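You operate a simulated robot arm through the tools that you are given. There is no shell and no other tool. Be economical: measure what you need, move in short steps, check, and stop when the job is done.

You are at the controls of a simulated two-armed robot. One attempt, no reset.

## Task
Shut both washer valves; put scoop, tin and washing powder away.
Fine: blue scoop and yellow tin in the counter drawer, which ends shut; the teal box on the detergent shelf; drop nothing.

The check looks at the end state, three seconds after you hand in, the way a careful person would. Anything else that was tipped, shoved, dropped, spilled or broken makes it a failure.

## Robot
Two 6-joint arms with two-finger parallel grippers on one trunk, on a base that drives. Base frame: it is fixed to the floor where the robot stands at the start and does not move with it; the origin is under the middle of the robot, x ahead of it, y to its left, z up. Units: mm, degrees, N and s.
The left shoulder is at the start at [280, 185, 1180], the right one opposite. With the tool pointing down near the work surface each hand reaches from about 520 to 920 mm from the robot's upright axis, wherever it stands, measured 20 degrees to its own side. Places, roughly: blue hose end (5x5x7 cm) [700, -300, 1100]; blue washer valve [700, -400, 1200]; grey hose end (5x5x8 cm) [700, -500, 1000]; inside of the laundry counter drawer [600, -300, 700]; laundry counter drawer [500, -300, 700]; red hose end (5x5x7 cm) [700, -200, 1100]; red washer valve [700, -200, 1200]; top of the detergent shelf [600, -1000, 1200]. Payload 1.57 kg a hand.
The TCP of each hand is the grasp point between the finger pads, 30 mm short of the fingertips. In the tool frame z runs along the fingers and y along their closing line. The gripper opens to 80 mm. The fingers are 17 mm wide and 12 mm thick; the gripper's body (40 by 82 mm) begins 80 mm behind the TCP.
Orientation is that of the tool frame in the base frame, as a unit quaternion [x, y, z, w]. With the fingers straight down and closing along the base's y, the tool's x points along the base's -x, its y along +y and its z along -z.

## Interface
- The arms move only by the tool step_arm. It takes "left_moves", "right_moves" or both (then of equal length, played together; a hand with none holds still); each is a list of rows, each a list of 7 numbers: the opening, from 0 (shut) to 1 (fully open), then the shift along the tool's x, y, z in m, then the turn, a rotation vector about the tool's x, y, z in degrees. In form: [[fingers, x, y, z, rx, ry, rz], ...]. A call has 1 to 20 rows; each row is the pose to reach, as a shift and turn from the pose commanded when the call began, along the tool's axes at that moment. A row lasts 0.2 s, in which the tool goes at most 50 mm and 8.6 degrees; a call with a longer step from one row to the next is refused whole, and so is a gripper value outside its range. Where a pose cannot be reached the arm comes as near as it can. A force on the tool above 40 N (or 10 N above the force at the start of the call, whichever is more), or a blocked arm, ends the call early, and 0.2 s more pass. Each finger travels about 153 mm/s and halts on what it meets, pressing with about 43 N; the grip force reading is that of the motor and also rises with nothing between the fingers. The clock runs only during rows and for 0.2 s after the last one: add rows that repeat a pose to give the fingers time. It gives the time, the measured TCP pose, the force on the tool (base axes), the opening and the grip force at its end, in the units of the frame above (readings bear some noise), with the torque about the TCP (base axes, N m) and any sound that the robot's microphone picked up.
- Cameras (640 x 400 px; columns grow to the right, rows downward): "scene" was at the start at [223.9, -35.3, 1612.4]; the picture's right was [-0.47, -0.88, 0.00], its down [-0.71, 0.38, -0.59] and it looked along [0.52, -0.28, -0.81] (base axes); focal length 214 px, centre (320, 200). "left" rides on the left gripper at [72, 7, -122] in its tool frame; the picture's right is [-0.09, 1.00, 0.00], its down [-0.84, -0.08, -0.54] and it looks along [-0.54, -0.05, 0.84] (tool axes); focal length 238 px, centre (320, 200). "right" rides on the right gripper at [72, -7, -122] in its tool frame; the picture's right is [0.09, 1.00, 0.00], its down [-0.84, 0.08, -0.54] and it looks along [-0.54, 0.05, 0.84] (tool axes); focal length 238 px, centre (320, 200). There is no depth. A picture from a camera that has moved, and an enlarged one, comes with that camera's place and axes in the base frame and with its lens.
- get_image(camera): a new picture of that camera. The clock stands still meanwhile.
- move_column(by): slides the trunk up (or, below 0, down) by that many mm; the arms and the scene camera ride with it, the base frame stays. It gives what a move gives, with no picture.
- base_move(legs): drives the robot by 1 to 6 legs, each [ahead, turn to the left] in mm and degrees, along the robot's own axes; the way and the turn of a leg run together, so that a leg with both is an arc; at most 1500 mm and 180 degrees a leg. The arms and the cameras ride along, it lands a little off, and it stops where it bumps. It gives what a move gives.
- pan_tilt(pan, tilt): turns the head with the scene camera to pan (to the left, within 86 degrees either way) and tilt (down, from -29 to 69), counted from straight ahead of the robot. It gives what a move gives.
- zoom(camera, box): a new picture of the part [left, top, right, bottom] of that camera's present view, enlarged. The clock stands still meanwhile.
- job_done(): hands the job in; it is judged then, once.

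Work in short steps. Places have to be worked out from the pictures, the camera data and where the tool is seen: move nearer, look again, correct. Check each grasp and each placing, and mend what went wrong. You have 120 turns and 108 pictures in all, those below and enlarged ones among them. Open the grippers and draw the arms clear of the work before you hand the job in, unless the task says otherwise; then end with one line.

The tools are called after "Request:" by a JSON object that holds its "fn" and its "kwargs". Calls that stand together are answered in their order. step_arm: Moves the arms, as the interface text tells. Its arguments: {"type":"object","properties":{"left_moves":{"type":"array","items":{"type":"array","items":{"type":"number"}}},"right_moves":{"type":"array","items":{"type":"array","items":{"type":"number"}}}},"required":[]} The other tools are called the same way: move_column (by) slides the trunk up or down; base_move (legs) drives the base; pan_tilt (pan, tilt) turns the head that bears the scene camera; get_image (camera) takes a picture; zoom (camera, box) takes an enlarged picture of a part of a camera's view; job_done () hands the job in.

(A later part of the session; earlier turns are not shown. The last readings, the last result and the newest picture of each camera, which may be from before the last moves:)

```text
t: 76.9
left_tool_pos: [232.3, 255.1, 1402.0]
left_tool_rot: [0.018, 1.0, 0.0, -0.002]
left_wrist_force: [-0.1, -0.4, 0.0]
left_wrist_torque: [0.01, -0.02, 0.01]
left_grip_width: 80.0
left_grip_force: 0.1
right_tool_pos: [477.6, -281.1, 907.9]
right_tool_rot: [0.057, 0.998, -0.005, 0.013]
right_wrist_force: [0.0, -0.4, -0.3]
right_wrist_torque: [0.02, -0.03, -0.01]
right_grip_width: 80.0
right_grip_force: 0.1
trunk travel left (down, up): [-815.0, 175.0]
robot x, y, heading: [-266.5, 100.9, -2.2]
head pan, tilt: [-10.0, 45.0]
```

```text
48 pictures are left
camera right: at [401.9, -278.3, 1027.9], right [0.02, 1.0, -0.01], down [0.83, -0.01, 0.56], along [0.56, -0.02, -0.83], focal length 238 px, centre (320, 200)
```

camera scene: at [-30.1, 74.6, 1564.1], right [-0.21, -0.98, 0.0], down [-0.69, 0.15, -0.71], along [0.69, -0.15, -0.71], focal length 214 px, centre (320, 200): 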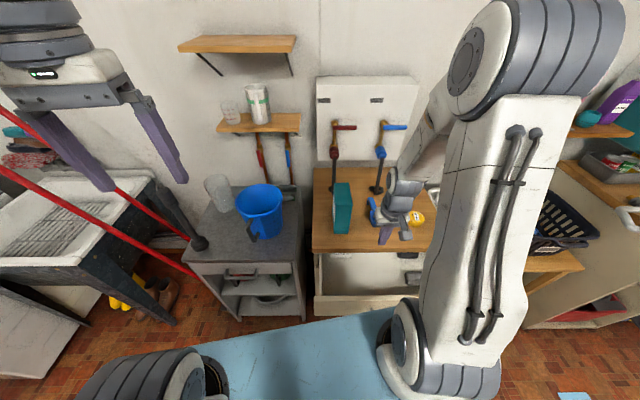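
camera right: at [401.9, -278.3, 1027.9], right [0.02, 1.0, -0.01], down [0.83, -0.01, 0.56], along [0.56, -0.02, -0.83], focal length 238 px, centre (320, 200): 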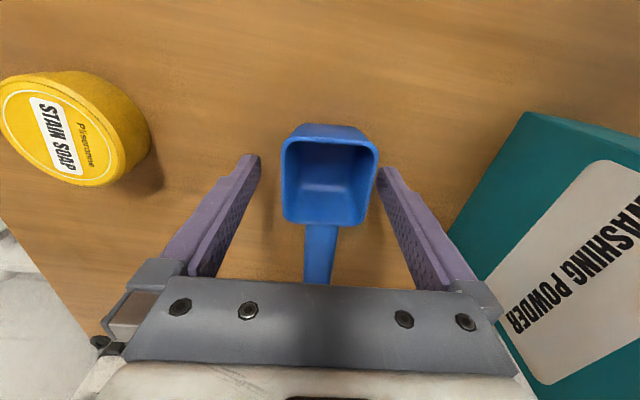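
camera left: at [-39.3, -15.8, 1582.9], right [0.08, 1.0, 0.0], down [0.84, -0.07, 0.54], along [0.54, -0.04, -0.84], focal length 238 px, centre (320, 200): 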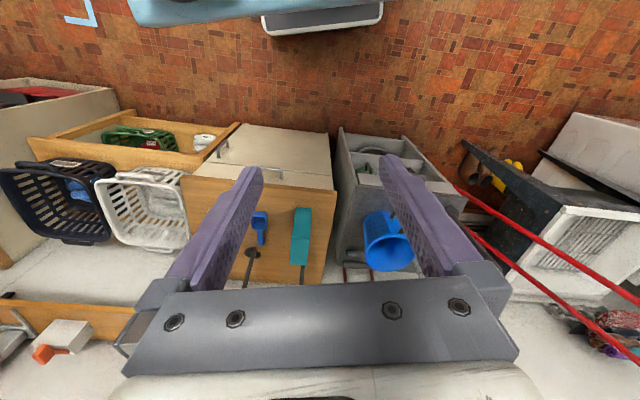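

The bowl sits between the fingers. I'll close, then lift slowly.

Request:
{"fn": "step_arm", "kwargs": {"right_moves": [[0.9, 0, 0.004, 0, 0, 0, 0], [0.75, 0, 0.004, 0, 0, 0, 0], [0.6, 0, 0.004, 0, 0, 0, 0], [0.4, 0, 0.004, 0, 0, 0, 0], [0.2, 0, 0.004, 0, 0, 0, 0], [0, 0, 0.004, 0, 0, 0, 0], [0, 0, 0.004, 0, 0, 0, 0], [0, 0, 0.004, -0.003, 0, 0, 0], [0, 0, 0.004, -0.008, 0, 0, 0], [0, 0, 0.004, -0.014, 0, 0, 0], [0, 0, 0.004, -0.022, 0, 0, 0], [0, 0, 0.004, -0.03, 0, 0, 0]]}}

Request:
{"fn": "get_image", "kwargs": {"camera": "right"}}

```text
t: 79.5
left_tool_pos: [232.9, 254.0, 1402.4]
left_tool_rot: [0.018, 1.0, 0.0, -0.001]
left_wrist_force: [-0.3, -0.2, 0.7]
left_wrist_torque: [-0.01, -0.01, 0.0]
left_grip_width: 80.2
left_grip_force: 0.2
right_tool_pos: [479.2, -275.2, 936.6]
right_tool_rot: [0.058, 0.998, -0.004, 0.013]
right_wrist_force: [-0.5, -0.1, -0.4]
right_wrist_torque: [-0.02, 0.06, -0.01]
right_grip_width: 53.2
right_grip_force: 43.0
trunk travel left (down, up): [-815.0, 175.0]
robot x, y, heading: [-268.2, 98.4, -2.7]
head pan, tilt: [-10.0, 45.0]
```

```text
47 pictures are left
camera right: at [402.8, -273.2, 1057.3], right [0.02, 1.0, -0.01], down [0.83, -0.01, 0.56], along [0.56, -0.02, -0.83], focal length 238 px, centre (320, 200)
```

right: 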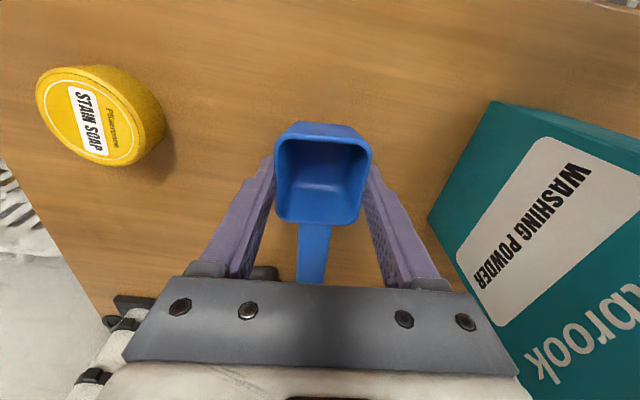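

The scoop is held firmly by the bowl. The drawer gap is only about 146 mm deep, so I'll lift it, turn it so the handle lies along the drawer's width, and carry it over (270,-195).

Request:
{"fn": "step_arm", "kwargs": {"right_moves": [[0, 0, 0, -0.03, 0, 0, 0], [0, 0, 0, -0.06, 0, 0, 0], [0, 0, 0, -0.09, 0, 0, 0], [0, 0, 0, -0.12, 0, 0, 0], [0, 0, 0, -0.135, 0, 0, 0], [0, 0.022, 0.0055, -0.135, 0, 0, -8.4], [0, 0.043, 0.011, -0.135, 0, 0, -16.8], [0, 0.065, 0.0165, -0.135, 0, 0, -25.2], [0, 0.087, 0.022, -0.135, 0, 0, -33.6], [0, 0.108, 0.0275, -0.135, 0, 0, -42], [0, 0.13, 0.033, -0.135, 0, 0, -50.4], [0, 0.152, 0.0385, -0.135, 0, 0, -58.8], [0, 0.173, 0.044, -0.135, 0, 0, -67.2], [0, 0.195, 0.05, -0.135, 0, 0, -75.6], [0, 0.217, 0.055, -0.135, 0, 0, -84]]}}

Request:
{"fn": "get_image", "kwargs": {"camera": "right"}}

Request:
{"fn": "get_image", "kwargs": {"camera": "scene"}}

```text
t: 82.7
left_tool_pos: [230.9, 254.4, 1402.7]
left_tool_rot: [0.019, 1.0, 0.0, -0.002]
left_wrist_force: [0.2, -0.4, 0.7]
left_wrist_torque: [-0.02, -0.02, -0.01]
left_grip_width: 80.1
left_grip_force: 0.1
right_tool_pos: [265.2, -195.2, 1063.1]
right_tool_rot: [-0.627, 0.779, -0.013, 0.007]
right_wrist_force: [-0.1, -0.6, -1.0]
right_wrist_torque: [0.0, 0.03, 0.01]
right_grip_width: 53.5
right_grip_force: 43.3
trunk travel left (down, up): [-815.0, 175.0]
robot x, y, heading: [-268.2, 100.2, -2.5]
head pan, tilt: [-10.0, 45.0]
```

```text
46 pictures are left
camera right: at [252.4, -266.6, 1187.1], right [-0.99, 0.12, -0.03], down [0.09, 0.84, 0.54], along [0.09, 0.53, -0.84], focal length 238 px, centre (320, 200)
```

right: 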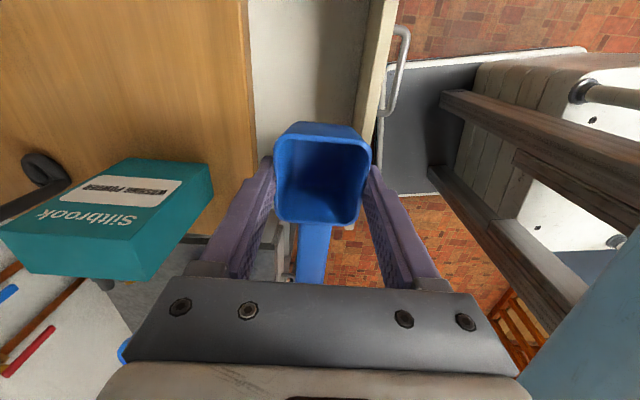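

```text
45 pictures are left
camera scene: at [-30.0, 74.6, 1564.1], right [-0.21, -0.98, 0.0], down [-0.69, 0.15, -0.71], along [0.69, -0.15, -0.71], focal length 214 px, centre (320, 200)
```

scene: 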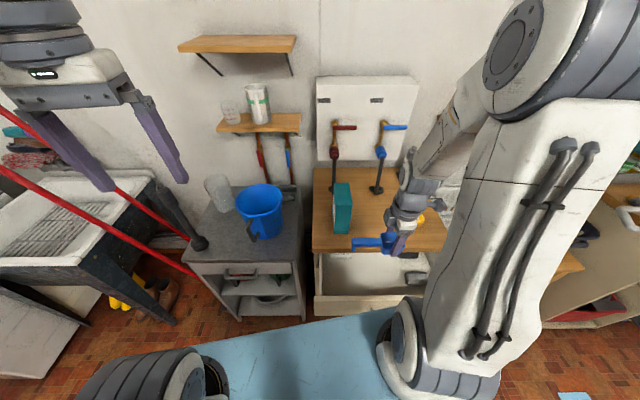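

The scoop lies along the drawer width, over the gap (x 208 to ~355 here). I'll descend into the drawer in steps.

Request:
{"fn": "step_arm", "kwargs": {"right_moves": [[0, 0, -0.005, 0.04, 0, 0, 0], [0, 0, -0.005, 0.08, 0, 0, 0], [0, 0, -0.005, 0.12, 0, 0, 0], [0, 0, -0.005, 0.16, 0, 0, 0], [0, 0, -0.005, 0.2, 0, 0, 0], [0, 0, -0.005, 0.23, 0, 0, 0], [0, 0, -0.005, 0.26, 0, 0, 0]]}}

Request:
{"fn": "get_image", "kwargs": {"camera": "right"}}

Request:
{"fn": "zoom", "kwargs": {"camera": "scene", "box": [300, 200, 450, 330]}}

```text
t: 84.3
left_tool_pos: [231.0, 255.5, 1403.0]
left_tool_rot: [0.019, 1.0, 0.001, -0.001]
left_wrist_force: [-0.1, -0.6, 0.8]
left_wrist_torque: [0.03, -0.02, 0.02]
left_grip_width: 79.8
left_grip_force: 0.1
right_tool_pos: [276.7, -196.8, 804.5]
right_tool_rot: [-0.625, 0.78, -0.014, 0.008]
right_wrist_force: [0.4, -0.1, -1.0]
right_wrist_torque: [-0.03, 0.01, -0.02]
right_grip_width: 53.9
right_grip_force: 43.4
trunk travel left (down, up): [-815.0, 175.0]
robot x, y, heading: [-268.4, 97.7, -2.1]
head pan, tilt: [-10.0, 45.0]
```

```text
44 pictures are left
camera right: at [263.8, -268.2, 929.4], right [-0.99, 0.13, -0.03], down [0.09, 0.84, 0.54], along [0.09, 0.53, -0.84], focal length 238 px, centre (320, 200)
```

right: 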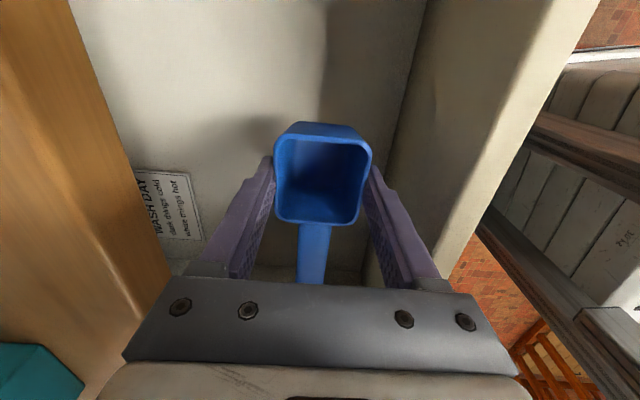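

```text
3.08 times, centred on (375, 265) of scene
camera zoom: at [-30.2, 74.6, 1564.2], right [-0.21, -0.98, 0.0], down [-0.69, 0.15, -0.71], along [0.69, -0.15, -0.71], focal length 660 px, centre (151, 0)
```

zoom: 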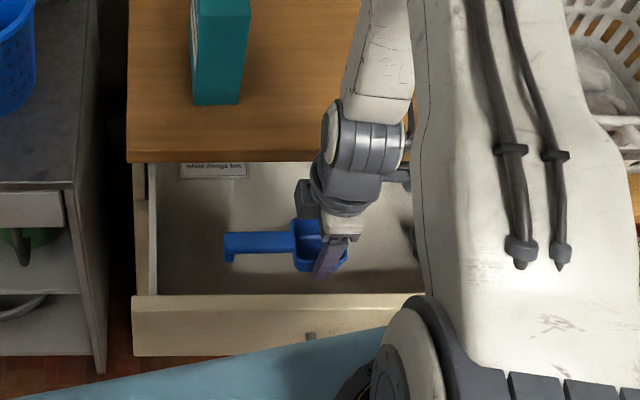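

Position is good. I'll descend in small steps and watch the force to detect the drawer floor.

Request:
{"fn": "step_arm", "kwargs": {"right_moves": [[0, 0, 0, 0.012, 0, 0, 0], [0, 0, 0, 0.024, 0, 0, 0], [0, 0, 0, 0.034, 0, 0, 0], [0, 0, 0, 0.042, 0, 0, 0], [0, 0, 0, 0.048, 0, 0, 0]]}}

Request:
{"fn": "get_image", "kwargs": {"camera": "right"}}

Request:
{"fn": "zoom", "kwargs": {"camera": "scene", "box": [300, 180, 450, 310]}}

```text
t: 85.5
left_tool_pos: [231.4, 254.7, 1402.9]
left_tool_rot: [0.018, 1.0, 0.0, -0.002]
left_wrist_force: [-0.8, -0.4, 0.8]
left_wrist_torque: [-0.01, 0.0, 0.0]
left_grip_width: 80.1
left_grip_force: 0.1
right_tool_pos: [278.0, -199.1, 757.4]
right_tool_rot: [-0.625, 0.78, -0.014, 0.006]
right_wrist_force: [0.1, -0.5, -0.3]
right_wrist_torque: [0.01, -0.01, 0.0]
right_grip_width: 53.7
right_grip_force: 43.1
trunk travel left (down, up): [-815.0, 175.0]
robot x, y, heading: [-271.4, 96.3, -2.3]
head pan, tilt: [-10.0, 45.0]
```

```text
42 pictures are left
camera right: at [265.5, -270.4, 881.5], right [-0.99, 0.13, -0.03], down [0.09, 0.84, 0.54], along [0.09, 0.53, -0.84], focal length 238 px, centre (320, 200)
```

right: 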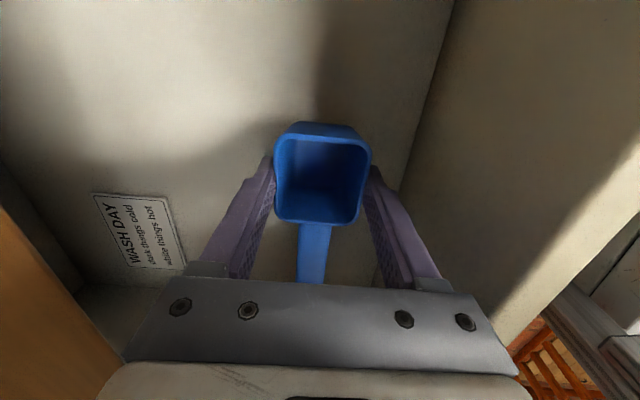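

```text
3.08 times, centred on (375, 245) of scene
camera zoom: at [-30.1, 74.6, 1564.1], right [-0.21, -0.98, 0.0], down [-0.69, 0.15, -0.71], along [0.69, -0.15, -0.71], focal length 660 px, centre (151, 62)
```

zoom: 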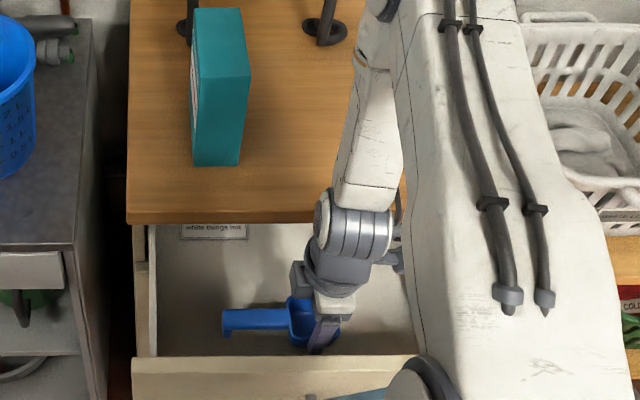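

No contact yet. I'll keep descending a few millimetres at a time.

Request:
{"fn": "step_arm", "kwargs": {"right_moves": [[0, 0, 0, 0.005, 0, 0, 0], [0, 0, 0, 0.01, 0, 0, 0], [0, 0, 0, 0.014, 0, 0, 0], [0, 0, 0, 0.018, 0, 0, 0]]}}

```text
t: 86.5
left_tool_pos: [231.4, 254.1, 1403.3]
left_tool_rot: [0.019, 1.0, 0.0, -0.001]
left_wrist_force: [0.4, 0.4, 1.8]
left_wrist_torque: [-0.01, -0.01, 0.01]
left_grip_width: 80.0
left_grip_force: 0.0
right_tool_pos: [279.3, -200.3, 740.5]
right_tool_rot: [-0.625, 0.781, -0.014, 0.007]
right_wrist_force: [-0.9, -3.5, 9.8]
right_wrist_torque: [0.95, -0.05, 0.11]
right_grip_width: 54.2
right_grip_force: 43.5
trunk travel left (down, up): [-815.0, 175.0]
robot x, y, heading: [-270.1, 100.0, -2.4]
head pan, tilt: [-10.0, 45.0]
```

There is contact, about 10 N at z≈740. I'll open the fingers, pause, and lift out.

Request:
{"fn": "step_arm", "kwargs": {"right_moves": [[0.7, 0, 0, 0, 0, 0, 0], [0.85, 0, 0, 0, 0, 0, 0], [0.95, 0, 0, 0, 0, 0, 0], [0.95, 0, 0, -0.02, 0, 0, 0], [0.95, 0, 0, -0.06, 0, 0, 0], [0.95, 0, 0, -0.1, 0, 0, 0], [0.95, 0, 0, -0.14, 0, 0, 0], [0.95, 0, 0, -0.18, 0, 0, 0], [0.95, 0, 0, -0.22, 0, 0, 0], [0.95, 0, 0, -0.26, 0, 0, 0], [0.95, 0, 0, -0.3, 0, 0, 0]]}}

Request:
{"fn": "get_image", "kwargs": {"camera": "right"}}

```text
t: 88.9
left_tool_pos: [231.7, 255.1, 1402.3]
left_tool_rot: [0.018, 1.0, 0.0, -0.002]
left_wrist_force: [0.2, 0.1, -0.5]
left_wrist_torque: [0.02, -0.05, -0.05]
left_grip_width: 80.0
left_grip_force: 0.0
right_tool_pos: [270.1, -197.1, 1038.3]
right_tool_rot: [-0.625, 0.78, -0.012, 0.006]
right_wrist_force: [-0.4, -0.1, -0.3]
right_wrist_torque: [-0.01, -0.01, 0.02]
right_grip_width: 76.2
right_grip_force: 0.1
trunk travel left (down, up): [-815.0, 175.0]
robot x, y, heading: [-266.4, 96.5, -2.2]
head pan, tilt: [-10.0, 45.0]
```

```text
40 pictures are left
camera right: at [258.3, -267.8, 1161.9], right [-0.99, 0.13, -0.03], down [0.09, 0.84, 0.54], along [0.09, 0.53, -0.84], focal length 238 px, centre (320, 200)
```

right: 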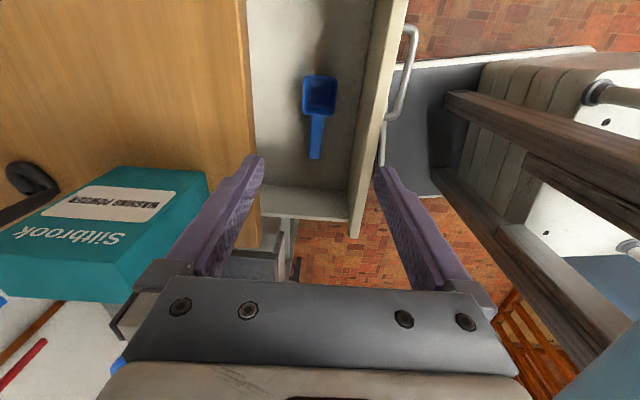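

The scoop is safely in the drawer. Next is the tin: I'll rotate the hand back and move above it at about (437,-430).

Request:
{"fn": "step_arm", "kwargs": {"right_moves": [[1, 0.019, -0.021, 0, 0, 0, 8.4], [1, 0.038, -0.043, 0, 0, 0, 16.8], [1, 0.058, -0.064, 0, 0, 0, 25.2], [1, 0.077, -0.085, 0, 0, 0, 33.6], [1, 0.096, -0.106, 0, 0, 0, 42], [1, 0.115, -0.128, 0, 0, 0, 50.4], [1, 0.134, -0.149, 0, 0, 0, 58.8], [1, 0.154, -0.17, 0, 0, 0, 67.2], [1, 0.173, -0.191, 0, 0, 0, 73], [1, 0.192, -0.2126, 0, 0, 0, 78]]}}

Request:
{"fn": "get_image", "kwargs": {"camera": "right"}}

```text
t: 91.1
left_tool_pos: [231.7, 255.3, 1402.6]
left_tool_rot: [0.018, 1.0, 0.0, -0.002]
left_wrist_force: [0.2, 0.0, -0.4]
left_wrist_torque: [0.0, -0.02, -0.01]
left_grip_width: 79.9
left_grip_force: 0.0
right_tool_pos: [438.5, -431.3, 1045.3]
right_tool_rot: [0.006, 1.0, -0.006, 0.014]
right_wrist_force: [0.3, 0.3, -0.9]
right_wrist_torque: [0.0, -0.02, 0.02]
right_grip_width: 80.0
right_grip_force: 0.0
trunk travel left (down, up): [-815.0, 175.0]
robot x, y, heading: [-267.5, 96.6, -2.2]
head pan, tilt: [-10.0, 45.0]
```

```text
39 pictures are left
camera right: at [362.2, -436.7, 1166.7], right [-0.08, 1.0, -0.01], down [0.82, 0.07, 0.56], along [0.56, 0.03, -0.83], focal length 238 px, centre (320, 200)
```

right: 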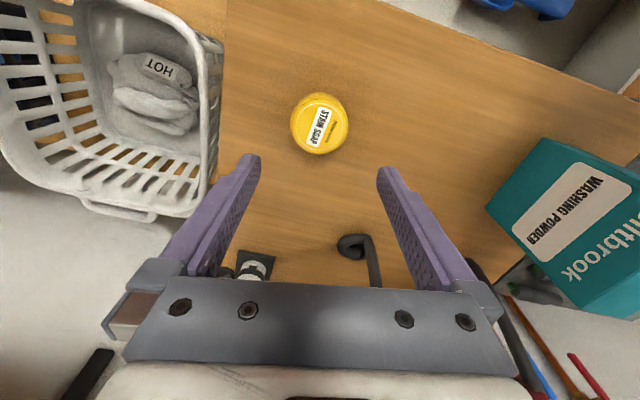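

The tin is centred at about (437,-435), 61 mm across. I'll descend to just above it and check the centring.

Request:
{"fn": "step_arm", "kwargs": {"right_moves": [[1, 0.002, -0.002, 0.04, 0, 0, 0], [1, 0.004, -0.003, 0.08, 0, 0, 0], [1, 0.004, -0.003, 0.1, 0, 0, 0]]}}

Request:
{"fn": "get_image", "kwargs": {"camera": "right"}}

```text
t: 91.9
left_tool_pos: [232.6, 254.5, 1402.9]
left_tool_rot: [0.019, 1.0, 0.0, -0.002]
left_wrist_force: [-0.5, 0.4, -0.5]
left_wrist_torque: [0.0, -0.01, 0.0]
left_grip_width: 79.9
left_grip_force: 0.1
right_tool_pos: [436.8, -436.3, 947.4]
right_tool_rot: [0.005, 1.0, -0.006, 0.013]
right_wrist_force: [-0.2, 0.1, 0.2]
right_wrist_torque: [0.0, 0.01, 0.01]
right_grip_width: 80.0
right_grip_force: 0.1
trunk travel left (down, up): [-815.0, 175.0]
robot x, y, heading: [-270.2, 98.3, -2.2]
head pan, tilt: [-10.0, 45.0]
```

```text
38 pictures are left
camera right: at [359.9, -441.8, 1067.6], right [-0.08, 1.0, -0.01], down [0.82, 0.07, 0.56], along [0.56, 0.04, -0.83], focal length 238 px, centre (320, 200)
```

right: 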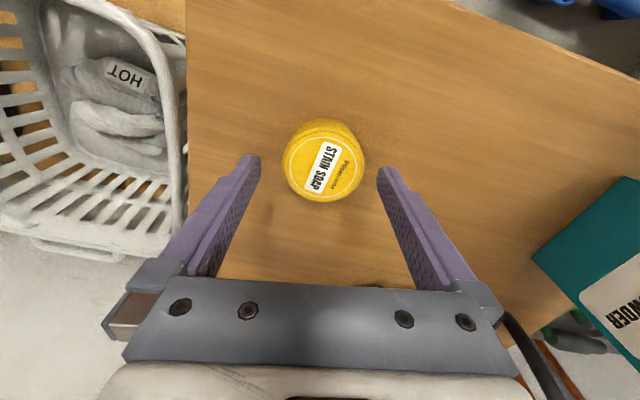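

Centred. I'll descend, close and lift slowly.

Request:
{"fn": "step_arm", "kwargs": {"right_moves": [[1, 0.001, 0.001, 0.02, 0, 0, 0], [1, 0.001, 0.001, 0.034, 0, 0, 0], [1, 0.001, 0.001, 0.042, 0, 0, 0], [0.85, 0.001, 0.001, 0.042, 0, 0, 0], [0.6, 0.001, 0.001, 0.042, 0, 0, 0], [0.3, 0.001, 0.001, 0.042, 0, 0, 0], [0, 0.001, 0.001, 0.042, 0, 0, 0], [0, 0.001, 0.001, 0.042, 0, 0, 0], [0, 0.001, 0.001, 0.038, 0, 0, 0], [0, 0.001, 0.001, 0.03, 0, 0, 0], [0, 0.001, 0.001, 0.02, 0, 0, 0], [0, 0.001, 0.001, 0.008, 0, 0, 0]]}}

Request:
{"fn": "get_image", "kwargs": {"camera": "right"}}

```text
t: 94.5
left_tool_pos: [231.8, 254.9, 1403.1]
left_tool_rot: [0.019, 1.0, 0.0, -0.001]
left_wrist_force: [-0.2, 0.4, 0.2]
left_wrist_torque: [0.01, 0.0, 0.03]
left_grip_width: 79.9
left_grip_force: 0.1
right_tool_pos: [434.6, -433.2, 938.0]
right_tool_rot: [0.005, 1.0, -0.006, 0.013]
right_wrist_force: [0.3, 0.2, -1.7]
right_wrist_torque: [0.01, -0.01, -0.02]
right_grip_width: 64.8
right_grip_force: 43.1
trunk travel left (down, up): [-815.0, 175.0]
robot x, y, heading: [-261.9, 99.0, -2.2]
head pan, tilt: [-10.0, 45.0]
```

```text
37 pictures are left
camera right: at [359.1, -439.7, 1058.6], right [-0.08, 1.0, -0.01], down [0.82, 0.07, 0.56], along [0.56, 0.04, -0.83], focal length 238 px, centre (320, 200)
```

right: 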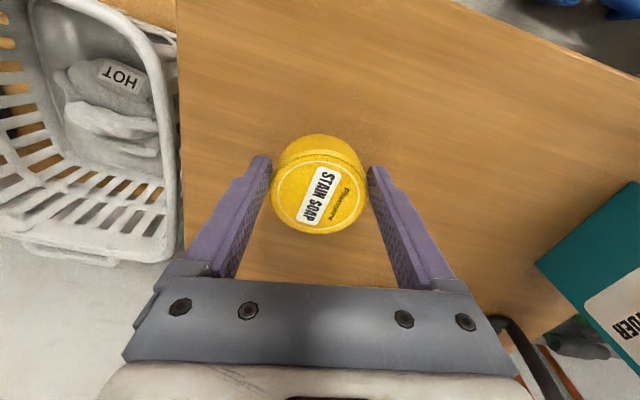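

The tin is held. I'll lift it and carry it over the drawer at about (250,-300), right of the scoop.

Request:
{"fn": "step_arm", "kwargs": {"right_moves": [[0, 0, 0, -0.025, 0, 0, 0], [0, 0, 0, -0.055, 0, 0, 0], [0, 0, 0, -0.085, 0, 0, 0], [0, 0, 0, -0.11, 0, 0, 0], [0, 0.027, 0.019, -0.11, 0, 0, 0], [0, 0.054, 0.038, -0.11, 0, 0, 0], [0, 0.08, 0.057, -0.11, 0, 0, 0], [0, 0.107, 0.076, -0.11, 0, 0, 0], [0, 0.134, 0.096, -0.11, 0, 0, 0], [0, 0.16, 0.115, -0.11, 0, 0, 0], [0, 0.187, 0.134, -0.11, 0, 0, 0]]}}

Request:
{"fn": "get_image", "kwargs": {"camera": "right"}}

```text
t: 96.9
left_tool_pos: [231.9, 255.0, 1403.7]
left_tool_rot: [0.019, 1.0, -0.001, -0.002]
left_wrist_force: [-0.8, 0.3, 0.0]
left_wrist_torque: [0.01, 0.01, 0.04]
left_grip_width: 80.1
left_grip_force: 0.1
right_tool_pos: [243.1, -300.0, 1042.2]
right_tool_rot: [0.006, 1.0, -0.005, 0.014]
right_wrist_force: [0.0, -0.4, -0.5]
right_wrist_torque: [0.03, 0.03, 0.01]
right_grip_width: 64.6
right_grip_force: 43.2
trunk travel left (down, up): [-815.0, 175.0]
robot x, y, heading: [-265.7, 101.0, -2.2]
head pan, tilt: [-10.0, 45.0]
```

```text
36 pictures are left
camera right: at [167.7, -304.5, 1163.3], right [-0.08, 1.0, -0.01], down [0.82, 0.07, 0.56], along [0.56, 0.03, -0.83], focal length 238 px, centre (320, 200)
```

right: 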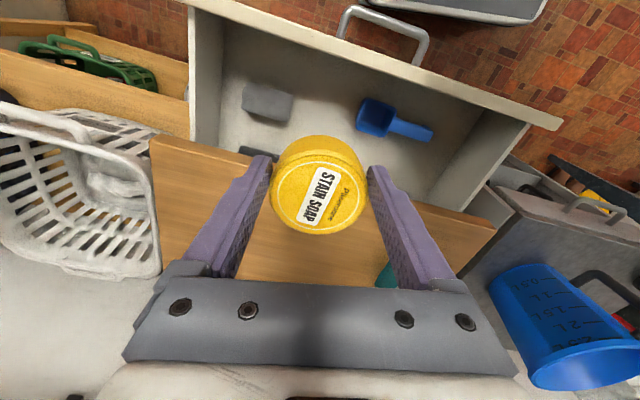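

The gap between the scoop (y>-234) and the grey block already in there (y<-352) is centred at y≈-293. I'll shift 11 mm left and descend to z≈757.

Request:
{"fn": "step_arm", "kwargs": {"right_moves": [[0, 0, 0.011, 0.04, 0, 0, 0], [0, 0, 0.011, 0.08, 0, 0, 0], [0, 0, 0.011, 0.12, 0, 0, 0], [0, 0, 0.011, 0.16, 0, 0, 0], [0, 0, 0.011, 0.2, 0, 0, 0], [0, 0, 0.011, 0.23, 0, 0, 0], [0, 0, 0.011, 0.26, 0, 0, 0], [0, 0, 0.011, 0.285, 0, 0, 0]]}}

Request:
{"fn": "get_image", "kwargs": {"camera": "right"}}

```text
t: 98.7
left_tool_pos: [232.1, 254.3, 1403.3]
left_tool_rot: [0.018, 1.0, 0.0, -0.001]
left_wrist_force: [-0.4, -0.2, -0.4]
left_wrist_torque: [-0.02, 0.03, 0.02]
left_grip_width: 79.9
left_grip_force: 0.1
right_tool_pos: [252.7, -286.1, 755.9]
right_tool_rot: [0.005, 1.0, -0.005, 0.013]
right_wrist_force: [-0.5, 0.7, -0.7]
right_wrist_torque: [0.01, -0.03, 0.01]
right_grip_width: 64.5
right_grip_force: 42.6
right hand out of reach, approached as far as the arm can: row 4
trunk travel left (down, up): [-815.0, 175.0]
robot x, y, heading: [-268.9, 97.8, -2.2]
head pan, tilt: [-10.0, 45.0]
```

```text
35 pictures are left
camera right: at [177.5, -292.9, 876.0], right [-0.08, 1.0, -0.01], down [0.82, 0.08, 0.56], along [0.56, 0.04, -0.83], focal length 238 px, centre (320, 200)
```

right: 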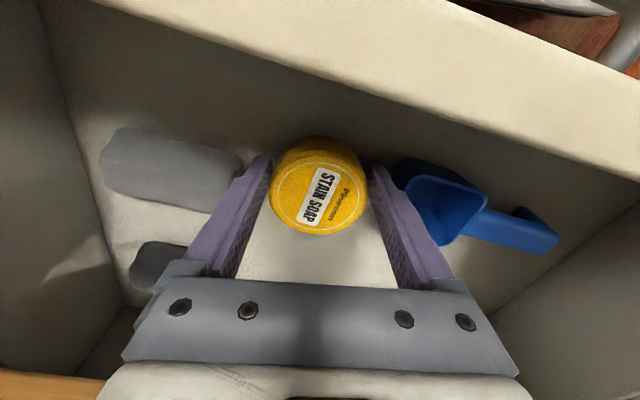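

The left finger is close to the scoop, so I'll shift 6 mm right, settle the tin on the floor and open only slightly.

Request:
{"fn": "step_arm", "kwargs": {"right_moves": [[0, 0, -0.006, 0, 0, 0, 0], [0, 0, -0.006, 0.006, 0, 0, 0], [0, 0, -0.006, 0.011, 0, 0, 0], [0, 0, -0.006, 0.015, 0, 0, 0], [0, 0, -0.006, 0.018, 0, 0, 0]]}}

```text
t: 99.9
left_tool_pos: [232.3, 253.3, 1402.7]
left_tool_rot: [0.019, 1.0, 0.0, -0.003]
left_wrist_force: [-0.3, 0.1, -0.4]
left_wrist_torque: [0.0, 0.0, 0.02]
left_grip_width: 79.8
left_grip_force: 0.0
right_tool_pos: [252.9, -293.2, 738.2]
right_tool_rot: [0.005, 1.0, -0.005, 0.014]
right_wrist_force: [-1.4, 0.2, 3.7]
right_wrist_torque: [0.16, -0.01, 0.03]
right_grip_width: 64.6
right_grip_force: 43.3
trunk travel left (down, up): [-815.0, 175.0]
robot x, y, heading: [-271.8, 104.1, -2.3]
head pan, tilt: [-10.0, 45.0]
```

Contact with the floor at 3.7 N. I'll open slightly and lift out.

Request:
{"fn": "step_arm", "kwargs": {"right_moves": [[0.85, 0, 0, 0, 0, 0, 0], [0.9, 0, 0, 0, 0, 0, 0], [0.9, 0, 0, 0, 0, 0, 0], [0.9, 0, 0, -0.02, 0, 0, 0], [0.9, 0, 0, -0.05, 0, 0, 0], [0.9, 0, 0, -0.09, 0, 0, 0], [0.9, 0, 0, -0.13, 0, 0, 0], [0.9, 0, 0, -0.17, 0, 0, 0], [0.9, 0, 0, -0.21, 0, 0, 0], [0.9, 0, 0, -0.25, 0, 0, 0], [0.9, 0, 0, -0.29, 0, 0, 0], [0.9, 0, 0, -0.33, 0, 0, 0]]}}

Request:
{"fn": "get_image", "kwargs": {"camera": "right"}}

```text
t: 102.5
left_tool_pos: [230.2, 254.7, 1402.9]
left_tool_rot: [0.018, 1.0, 0.0, -0.002]
left_wrist_force: [-0.2, -1.0, 0.3]
left_wrist_torque: [0.02, 0.0, 0.02]
left_grip_width: 79.9
left_grip_force: 0.0
right_tool_pos: [245.4, -292.4, 1067.5]
right_tool_rot: [0.005, 1.0, -0.004, 0.013]
right_wrist_force: [-0.1, 0.2, -0.2]
right_wrist_torque: [-0.03, 0.02, -0.01]
right_grip_width: 71.9
right_grip_force: 0.1
right hand out of reach, approached as far as the arm can: row 8
trunk travel left (down, up): [-815.0, 175.0]
robot x, y, heading: [-267.7, 99.6, -2.0]
head pan, tilt: [-10.0, 45.0]
```

```text
34 pictures are left
camera right: at [170.4, -298.1, 1188.6], right [-0.08, 1.0, -0.01], down [0.82, 0.07, 0.56], along [0.56, 0.04, -0.83], focal length 238 px, centre (320, 200)
```

right: 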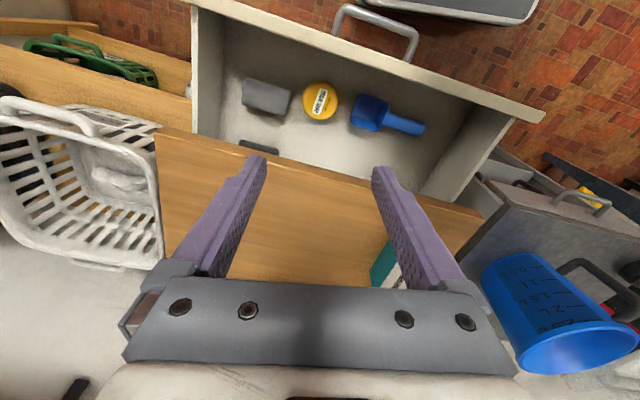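

Scoop and tin both rest in the drawer. Now the teal box: I'll raise the hand, rotate 12° to match it, and go above it at about (491,-124).

Request:
{"fn": "step_arm", "kwargs": {"right_moves": [[1, 0, 0, -0.04, 0, 0, 0], [1, -0.035, 0.024, -0.045, 0, 0, 2], [1, -0.07, 0.048, -0.045, 0, 0, 4], [1, -0.105, 0.072, -0.045, 0, 0, 6], [1, -0.14, 0.096, -0.045, 0, 0, 8], [1, -0.175, 0.12, -0.045, 0, 0, 10], [1, -0.205, 0.144, -0.045, 0, 0, 12], [1, -0.23, 0.168, -0.045, 0, 0, 12]]}}

Request:
{"fn": "get_image", "kwargs": {"camera": "right"}}

Request:
{"fn": "get_image", "kwargs": {"camera": "scene"}}

```text
t: 104.3
left_tool_pos: [232.4, 253.9, 1402.8]
left_tool_rot: [0.018, 1.0, 0.0, -0.002]
left_wrist_force: [-0.2, 0.4, -0.6]
left_wrist_torque: [0.01, 0.0, -0.02]
left_grip_width: 80.1
left_grip_force: 0.0
right_tool_pos: [474.8, -125.5, 1116.9]
right_tool_rot: [0.109, 0.994, -0.004, 0.014]
right_wrist_force: [0.1, 0.0, 0.0]
right_wrist_torque: [-0.01, -0.01, 0.0]
right_grip_width: 80.2
right_grip_force: 0.0
trunk travel left (down, up): [-815.0, 175.0]
robot x, y, heading: [-269.7, 98.4, -2.5]
head pan, tilt: [-10.0, 45.0]
```

```text
33 pictures are left
camera right: at [400.3, -115.6, 1238.2], right [0.13, 0.99, -0.01], down [0.82, -0.1, 0.56], along [0.56, -0.08, -0.83], focal length 238 px, centre (320, 200)
```

right: 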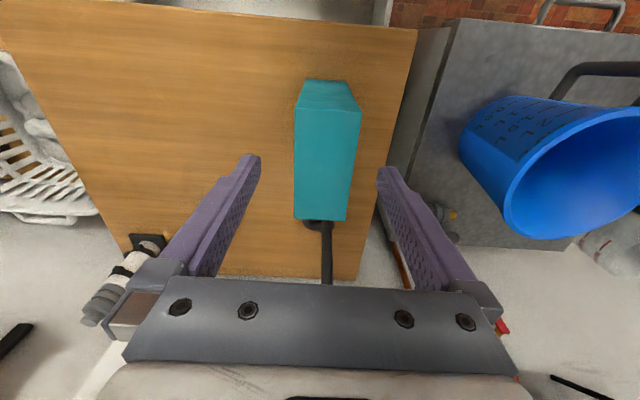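

```text
32 pictures are left
camera scene: at [-30.2, 74.6, 1564.1], right [-0.21, -0.98, 0.0], down [-0.69, 0.15, -0.71], along [0.69, -0.15, -0.71], focal length 214 px, centre (320, 200)
```

scene: 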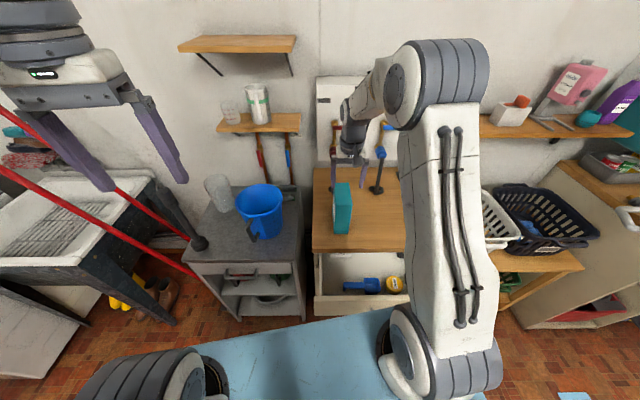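

The box top is centred at (492,-124), about 52 mm wide. I'll descend around it to z≈978 and close.

Request:
{"fn": "step_arm", "kwargs": {"right_moves": [[1, -0.006, 0.003, 0.02, 0, 0, 0], [1, -0.012, 0.0055, 0.04, 0, 0, 0], [1, -0.012, 0.0055, 0.07, 0, 0, 0], [1, -0.012, 0.0055, 0.1, 0, 0, 0], [1, -0.012, 0.0055, 0.125, 0, 0, 0], [1, -0.012, 0.0055, 0.139, 0, 0, 0], [0.8, -0.012, 0.0055, 0.139, 0, 0, 0], [0.5, -0.012, 0.0055, 0.139, 0, 0, 0], [0.2, -0.012, 0.0055, 0.139, 0, 0, 0], [0, -0.012, 0.0055, 0.139, 0, 0, 0], [0, -0.012, 0.0055, 0.139, 0, 0, 0]]}}

Request:
{"fn": "get_image", "kwargs": {"camera": "right"}}

```text
t: 106.7
left_tool_pos: [231.4, 254.7, 1403.2]
left_tool_rot: [0.019, 1.0, 0.001, -0.002]
left_wrist_force: [0.2, -0.1, 0.0]
left_wrist_torque: [0.0, -0.02, 0.02]
left_grip_width: 79.9
left_grip_force: 0.1
right_tool_pos: [493.2, -122.7, 980.1]
right_tool_rot: [0.11, 0.994, -0.004, 0.014]
right_wrist_force: [1.1, 3.3, -0.9]
right_wrist_torque: [0.24, -0.28, 0.11]
right_grip_width: 58.2
right_grip_force: 43.0
trunk travel left (down, up): [-815.0, 175.0]
robot x, y, heading: [-270.1, 96.6, -2.3]
head pan, tilt: [-10.0, 45.0]
```

```text
31 pictures are left
camera right: at [417.9, -113.7, 1101.4], right [0.13, 0.99, -0.01], down [0.82, -0.1, 0.56], along [0.56, -0.08, -0.83], focal length 238 px, centre (320, 200)
```

right: 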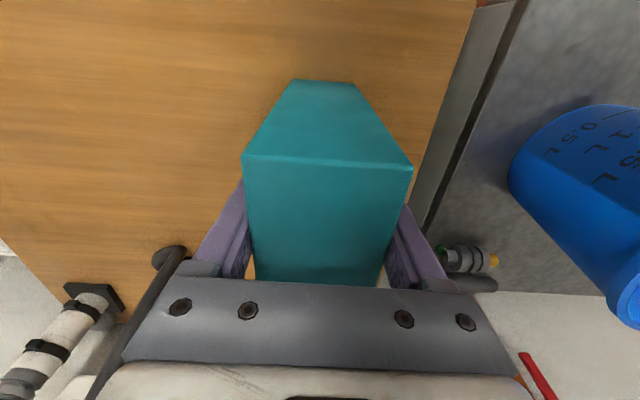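

The box grips at 58 mm, but reaching the shelf means driving where the open drawer is in the way. I'll let go, rise, and close the drawer first.

Request:
{"fn": "step_arm", "kwargs": {"right_moves": [[0.8, 0, 0, 0, 0, 0, 0], [1, 0, 0, 0, 0, 0, 0], [1, 0, 0, 0, 0, 0, 0], [1, 0, 0, -0.04, 0, 0, 0], [1, 0, 0, -0.08, 0, 0, 0], [1, 0, 0, -0.12, 0, 0, 0], [1, 0, 0, -0.16, 0, 0, 0]]}}

Request:
{"fn": "base_move", "kwargs": {"legs": [[-400, 0]]}}

Request:
{"fn": "get_image", "kwargs": {"camera": "scene"}}

```text
t: 108.3
left_tool_pos: [231.5, 255.4, 1403.5]
left_tool_rot: [0.019, 1.0, 0.0, -0.002]
left_wrist_force: [0.0, 0.2, 0.4]
left_wrist_torque: [0.02, 0.02, -0.02]
left_grip_width: 80.0
left_grip_force: 0.0
right_tool_pos: [490.8, -121.0, 1137.5]
right_tool_rot: [0.11, 0.994, -0.005, 0.014]
right_wrist_force: [-0.1, -0.4, -0.2]
right_wrist_torque: [0.01, 0.01, -0.02]
right_grip_width: 79.9
right_grip_force: 0.0
trunk travel left (down, up): [-815.0, 175.0]
robot x, y, heading: [-268.8, 101.3, -2.3]
head pan, tilt: [-10.0, 45.0]
```

```text
t: 110.7
left_tool_pos: [-157.7, 270.5, 1403.3]
left_tool_rot: [0.016, 1.0, -0.001, -0.002]
left_wrist_force: [-0.4, 1.3, 0.2]
left_wrist_torque: [-0.01, 0.0, 0.02]
left_grip_width: 80.1
left_grip_force: 0.0
right_tool_pos: [102.9, -105.1, 1138.4]
right_tool_rot: [0.108, 0.994, -0.003, 0.014]
right_wrist_force: [0.1, 0.5, 0.0]
right_wrist_torque: [0.0, -0.01, -0.03]
right_grip_width: 80.1
right_grip_force: 0.0
trunk travel left (down, up): [-815.0, 175.0]
robot x, y, heading: [-657.3, 117.3, -2.2]
head pan, tilt: [-10.0, 45.0]
```

```text
30 pictures are left
camera scene: at [-418.6, 89.8, 1564.1], right [-0.21, -0.98, 0.0], down [-0.69, 0.15, -0.71], along [0.69, -0.15, -0.71], focal length 214 px, centre (320, 200)
```

scene: 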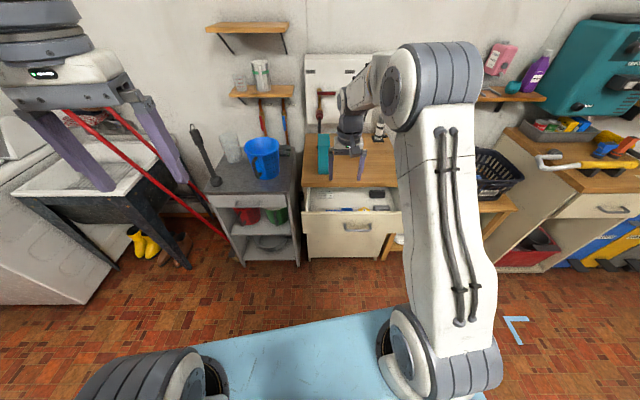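

I'll turn the base to heading -12° to face the drawer, close the fingers, and tilt them 60° forward for pushing.

Request:
{"fn": "base_move", "kwargs": {"legs": [[0, -10]]}}

Request:
{"fn": "step_arm", "kwargs": {"right_moves": [[0.5, 0, 0.005, 0, 0, -7.5, 0], [0, 0, 0.01, 0, 0, -15, 0], [0, 0, 0.015, 0, 0, -22.5, 0], [0, 0, 0.02, 0, 0, -30, 0], [0, 0, 0.025, 0, 0, -37.5, 0], [0, 0, 0.03, 0, 0, -45, 0], [0, 0, 0.035, 0, 0, -52.5, 0], [0, 0, 0.04, 0, 0, -60, 0]]}}

```text
t: 111.8
left_tool_pos: [-137.0, 182.2, 1403.4]
left_tool_rot: [0.103, 0.995, 0.0, -0.002]
left_wrist_force: [0.5, 0.3, 0.9]
left_wrist_torque: [0.0, 0.03, 0.03]
left_grip_width: 80.0
left_grip_force: 0.1
right_tool_pos: [54.5, -231.6, 1137.4]
right_tool_rot: [0.193, 0.981, -0.005, 0.013]
right_wrist_force: [0.4, -0.1, 0.8]
right_wrist_torque: [0.02, 0.01, -0.02]
right_grip_width: 79.9
right_grip_force: 0.1
trunk travel left (down, up): [-815.0, 175.0]
robot x, y, heading: [-659.4, 112.4, -12.0]
head pan, tilt: [-10.0, 45.0]
```

```text
t: 113.6
left_tool_pos: [-137.6, 183.2, 1403.8]
left_tool_rot: [0.102, 0.995, 0.0, -0.002]
left_wrist_force: [0.4, -0.1, -0.1]
left_wrist_torque: [0.01, 0.0, 0.01]
left_grip_width: 80.0
left_grip_force: 0.1
right_tool_pos: [68.6, -194.2, 1138.4]
right_tool_rot: [0.165, 0.843, -0.1, 0.502]
right_wrist_force: [-0.1, 0.4, -1.1]
right_wrist_torque: [-0.03, 0.04, -0.02]
right_grip_width: 0.0
right_grip_force: 21.1
right hand out of reach, approached as far as the arm can: row 6
trunk travel left (down, up): [-815.0, 175.0]
robot x, y, heading: [-659.0, 109.4, -11.8]
head pan, tilt: [-10.0, 45.0]
```

The tilt worked. I'll lower the trunk 325 mm so the fingertips come level with the drawer face above the handle, and check.

Request:
{"fn": "move_column", "kwargs": {"by": -325}}

Request:
{"fn": "get_image", "kwargs": {"camera": "right"}}

Request:
{"fn": "zoom", "kwargs": {"camera": "scene", "box": [270, 80, 470, 260]}}

```text
t: 116.8
left_tool_pos: [-136.6, 183.1, 1078.0]
left_tool_rot: [0.104, 0.995, 0.0, -0.001]
left_wrist_force: [0.0, 0.3, 0.1]
left_wrist_torque: [0.0, 0.0, 0.01]
left_grip_width: 79.9
left_grip_force: 0.1
right_tool_pos: [69.4, -193.7, 813.1]
right_tool_rot: [0.165, 0.843, -0.102, 0.502]
right_wrist_force: [0.3, -0.1, 0.5]
right_wrist_torque: [-0.02, 0.03, -0.01]
right_grip_width: 0.3
right_grip_force: 21.3
trunk travel left (down, up): [-490.0, 500.0]
robot x, y, heading: [-659.8, 111.3, -12.0]
head pan, tilt: [-10.0, 45.0]
```

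```text
29 pictures are left
camera right: at [-64.7, -148.0, 808.8], right [0.34, 0.94, -0.09], down [-0.04, 0.11, 0.99], along [0.94, -0.33, 0.07], focal length 238 px, centre (320, 200)
```

right: 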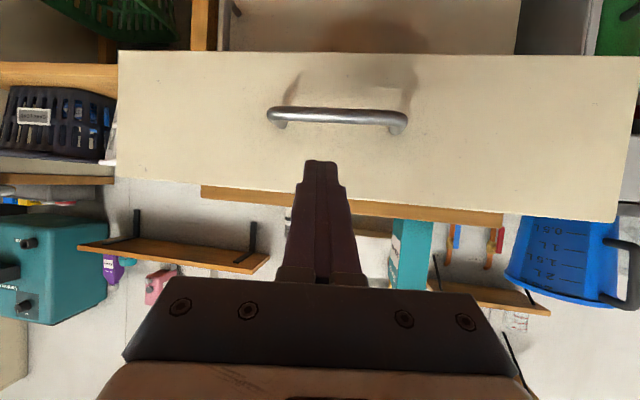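

```text
2.22 times, centred on (370, 170) of scene
camera zoom: at [-426.4, 49.0, 1239.2], right [-0.37, -0.93, 0.0], down [-0.66, 0.26, -0.71], along [0.66, -0.26, -0.71], focal length 477 px, centre (209, 267)
```

zoom: 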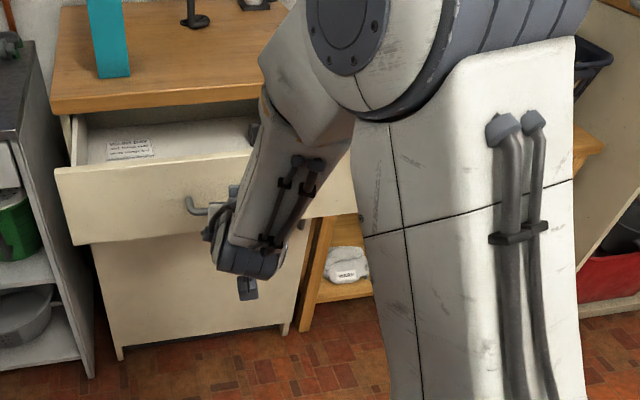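

The fingertips are level with the face just above the handle, about 76 mm short. I'll drive forward 240 mm to push the drawer most of the way.

Request:
{"fn": "base_move", "kwargs": {"legs": [[120, 0], [120, 0]]}}

Request:
{"fn": "get_image", "kwargs": {"camera": "right"}}

Request:
{"fn": "zoom", "kwargs": {"camera": "scene", "box": [250, 60, 470, 260]}}

```text
t: 118.9
left_tool_pos: [103.4, 130.6, 1077.9]
left_tool_rot: [0.103, 0.995, 0.0, -0.002]
left_wrist_force: [0.1, -0.5, -0.2]
left_wrist_torque: [-0.01, -0.01, 0.03]
left_grip_width: 79.8
left_grip_force: 0.0
right_tool_pos: [310.7, -246.8, 812.5]
right_tool_rot: [0.165, 0.843, -0.101, 0.502]
right_wrist_force: [0.0, -0.7, 0.5]
right_wrist_torque: [-0.01, 0.0, -0.01]
right_grip_width: 0.0
right_grip_force: 21.5
trunk travel left (down, up): [-490.0, 500.0]
robot x, y, heading: [-415.7, 61.8, -12.0]
head pan, tilt: [-10.0, 45.0]
```

```text
27 pictures are left
camera right: at [177.2, -199.5, 808.8], right [0.34, 0.94, -0.09], down [-0.04, 0.11, 0.99], along [0.94, -0.33, 0.07], focal length 238 px, centre (320, 200)
```

right: 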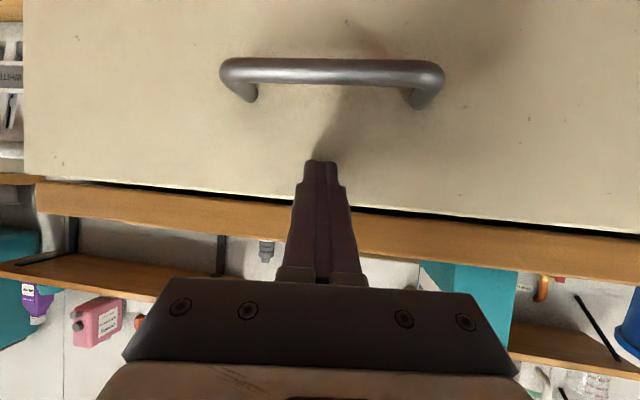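

```text
2.00 times, centred on (360, 160) of scene
camera zoom: at [-184.4, -2.5, 1239.2], right [-0.37, -0.93, 0.0], down [-0.66, 0.26, -0.71], along [0.66, -0.26, -0.71], focal length 429 px, centre (240, 280)
```

zoom: 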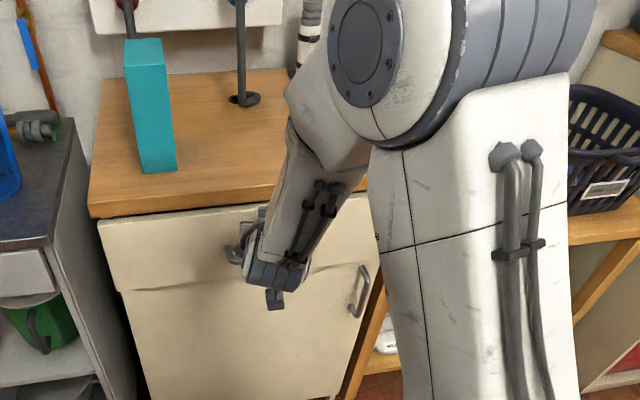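

It's nearly shut. I'll push the rest with the arm along the drawer axis until the force shows it's home.

Request:
{"fn": "step_arm", "kwargs": {"right_moves": [[0, -0.0038, 0.0014, 0.0069, 0, 0, 0], [0, -0.0075, 0.0028, 0.0138, 0, 0, 0], [0, -0.0103, 0.0038, 0.019, 0, 0, 0], [0, -0.0131, 0.0048, 0.0242, 0, 0, 0], [0, -0.0159, 0.0059, 0.0294, 0, 0, 0], [0, -0.0188, 0.0069, 0.0346, 0, 0, 0], [0, -0.0216, 0.008, 0.0398, 0, 0, 0]]}}

Request:
{"fn": "get_image", "kwargs": {"camera": "right"}}

```text
t: 120.4
left_tool_pos: [103.9, 130.9, 1079.0]
left_tool_rot: [0.103, 0.995, 0.001, -0.001]
left_wrist_force: [-0.1, 0.1, 0.0]
left_wrist_torque: [0.02, -0.03, 0.01]
left_grip_width: 79.8
left_grip_force: 0.1
right_tool_pos: [344.4, -254.1, 813.1]
right_tool_rot: [0.165, 0.844, -0.102, 0.5]
right_wrist_force: [-24.7, 6.7, 13.8]
right_wrist_torque: [0.01, -0.24, 0.17]
right_grip_width: 0.0
right_grip_force: 21.3
trunk travel left (down, up): [-490.0, 500.0]
robot x, y, heading: [-415.8, 57.6, -12.0]
head pan, tilt: [-10.0, 45.0]
stopped in row 7 (right hand): the force on the tool passed its limit at 53 N (the readings are from after the stop); the commanded pose is now the measured one
```

```text
25 pictures are left
camera right: at [211.4, -207.5, 809.8], right [0.34, 0.94, -0.09], down [-0.04, 0.1, 0.99], along [0.94, -0.33, 0.07], focal length 238 px, centre (320, 200)
```

right: 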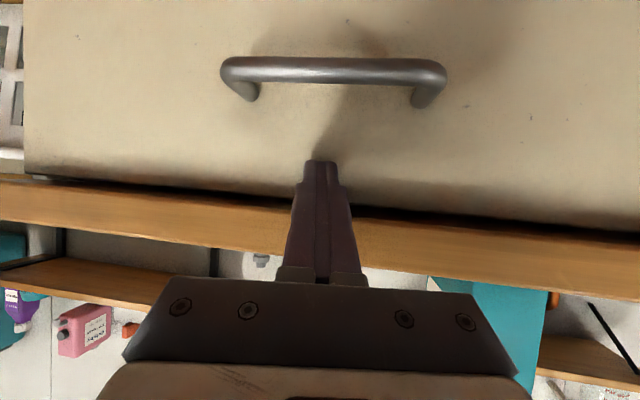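

The force peaked at 53 N with the tip at the expected closed-face position. I'll back away and verify that it's shut.

Request:
{"fn": "base_move", "kwargs": {"legs": [[-150, 0]]}}

Request:
{"fn": "get_image", "kwargs": {"camera": "right"}}

Request:
{"fn": "move_column", "kwargs": {"by": 400}}

```text
t: 121.7
left_tool_pos: [-40.8, 161.1, 1077.7]
left_tool_rot: [0.105, 0.994, 0.0, -0.002]
left_wrist_force: [0.0, 0.8, 0.7]
left_wrist_torque: [0.04, -0.02, 0.0]
left_grip_width: 80.0
left_grip_force: 0.0
right_tool_pos: [201.8, -225.9, 812.2]
right_tool_rot: [0.167, 0.844, -0.101, 0.499]
right_wrist_force: [-0.1, 0.8, 0.2]
right_wrist_torque: [0.0, 0.01, -0.01]
right_grip_width: 0.1
right_grip_force: 21.7
trunk travel left (down, up): [-490.0, 500.0]
robot x, y, heading: [-560.8, 93.5, -12.2]
head pan, tilt: [-10.0, 45.0]
```

```text
24 pictures are left
camera right: at [67.0, -178.9, 808.2], right [0.34, 0.94, -0.09], down [-0.04, 0.1, 0.99], along [0.94, -0.34, 0.07], focal length 238 px, centre (320, 200)
```

right: 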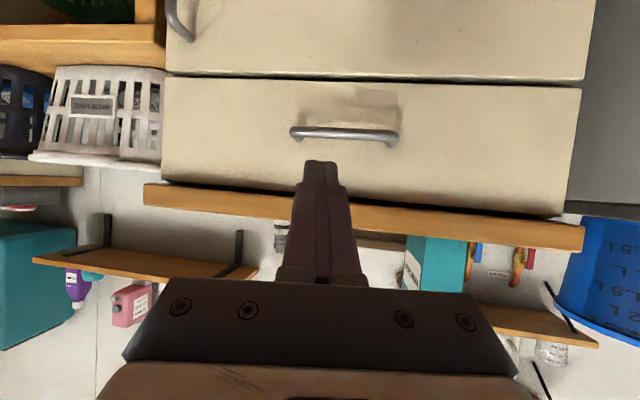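

```text
t: 125.5
left_tool_pos: [-40.4, 160.7, 1478.3]
left_tool_rot: [0.104, 0.995, 0.0, -0.003]
left_wrist_force: [0.9, 1.0, -0.6]
left_wrist_torque: [-0.02, 0.01, -0.03]
left_grip_width: 80.1
left_grip_force: 0.0
right_tool_pos: [200.0, -226.4, 1211.2]
right_tool_rot: [0.166, 0.844, -0.101, 0.499]
right_wrist_force: [-0.7, 0.0, -0.6]
right_wrist_torque: [0.02, 0.01, 0.0]
right_grip_width: 0.0
right_grip_force: 21.5
trunk travel left (down, up): [-890.0, 100.0]
robot x, y, heading: [-557.1, 90.1, -12.3]
head pan, tilt: [-10.0, 45.0]
```

The drawer face sits flush with the panel below: shut. I'll untilt the hand, turn back to heading -2° and drive up to the box again.

Request:
{"fn": "step_arm", "kwargs": {"right_moves": [[0.5, 0, 0, 0, 0, 7.5, 0], [1, 0, 0, 0, 0, 15, 0], [1, 0, 0, 0, 0, 22.5, 0], [1, 0, 0, 0, 0, 30, 0], [1, 0, 0, 0, 0, 37.5, 0], [1, 0, 0, 0, 0, 45, 0], [1, 0, 0, 0, 0, 52.5, 0], [1, 0, 0, 0, 0, 60, 0]]}}

Request:
{"fn": "base_move", "kwargs": {"legs": [[0, 10], [270, 0]]}}

Request:
{"fn": "get_image", "kwargs": {"camera": "right"}}

```text
t: 127.3
left_tool_pos: [-40.7, 160.1, 1478.6]
left_tool_rot: [0.105, 0.994, 0.001, -0.003]
left_wrist_force: [0.2, -0.2, 0.2]
left_wrist_torque: [-0.03, 0.0, -0.01]
left_grip_width: 80.2
left_grip_force: 0.1
right_tool_pos: [201.2, -225.6, 1211.7]
right_tool_rot: [0.195, 0.981, -0.004, 0.01]
right_wrist_force: [0.1, 1.2, -0.1]
right_wrist_torque: [-0.02, 0.0, 0.0]
right_grip_width: 80.2
right_grip_force: 0.1
right hand out of reach, approached as far as the arm can: row 3, 4
trunk travel left (down, up): [-890.0, 100.0]
robot x, y, heading: [-562.5, 94.1, -11.9]
head pan, tilt: [-10.0, 45.0]
```

```text
t: 129.9
left_tool_pos: [202.5, 241.2, 1478.4]
left_tool_rot: [0.016, 1.0, 0.0, -0.003]
left_wrist_force: [0.2, 0.5, 0.6]
left_wrist_torque: [-0.01, -0.05, -0.02]
left_grip_width: 79.8
left_grip_force: 0.0
right_tool_pos: [509.2, -96.9, 1210.7]
right_tool_rot: [0.107, 0.994, -0.004, 0.01]
right_wrist_force: [0.7, -0.1, -0.6]
right_wrist_torque: [-0.02, 0.01, 0.0]
right_grip_width: 79.9
right_grip_force: 0.1
trunk travel left (down, up): [-890.0, 100.0]
robot x, y, heading: [-299.9, 83.4, -2.1]
head pan, tilt: [-10.0, 45.0]
```

```text
23 pictures are left
camera right: at [434.7, -86.8, 1332.8], right [0.12, 0.99, -0.01], down [0.82, -0.1, 0.56], along [0.55, -0.07, -0.83], focal length 238 px, centre (320, 200)
```

right: 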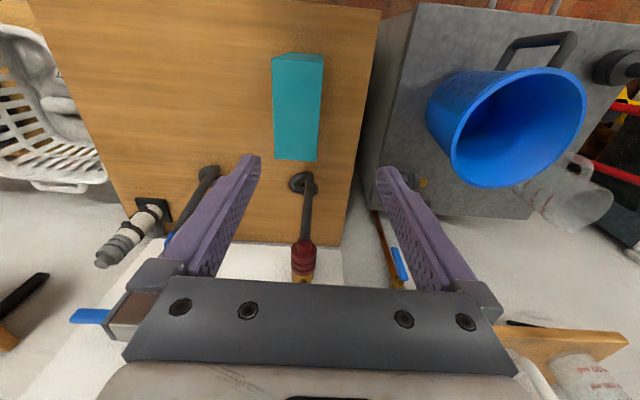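

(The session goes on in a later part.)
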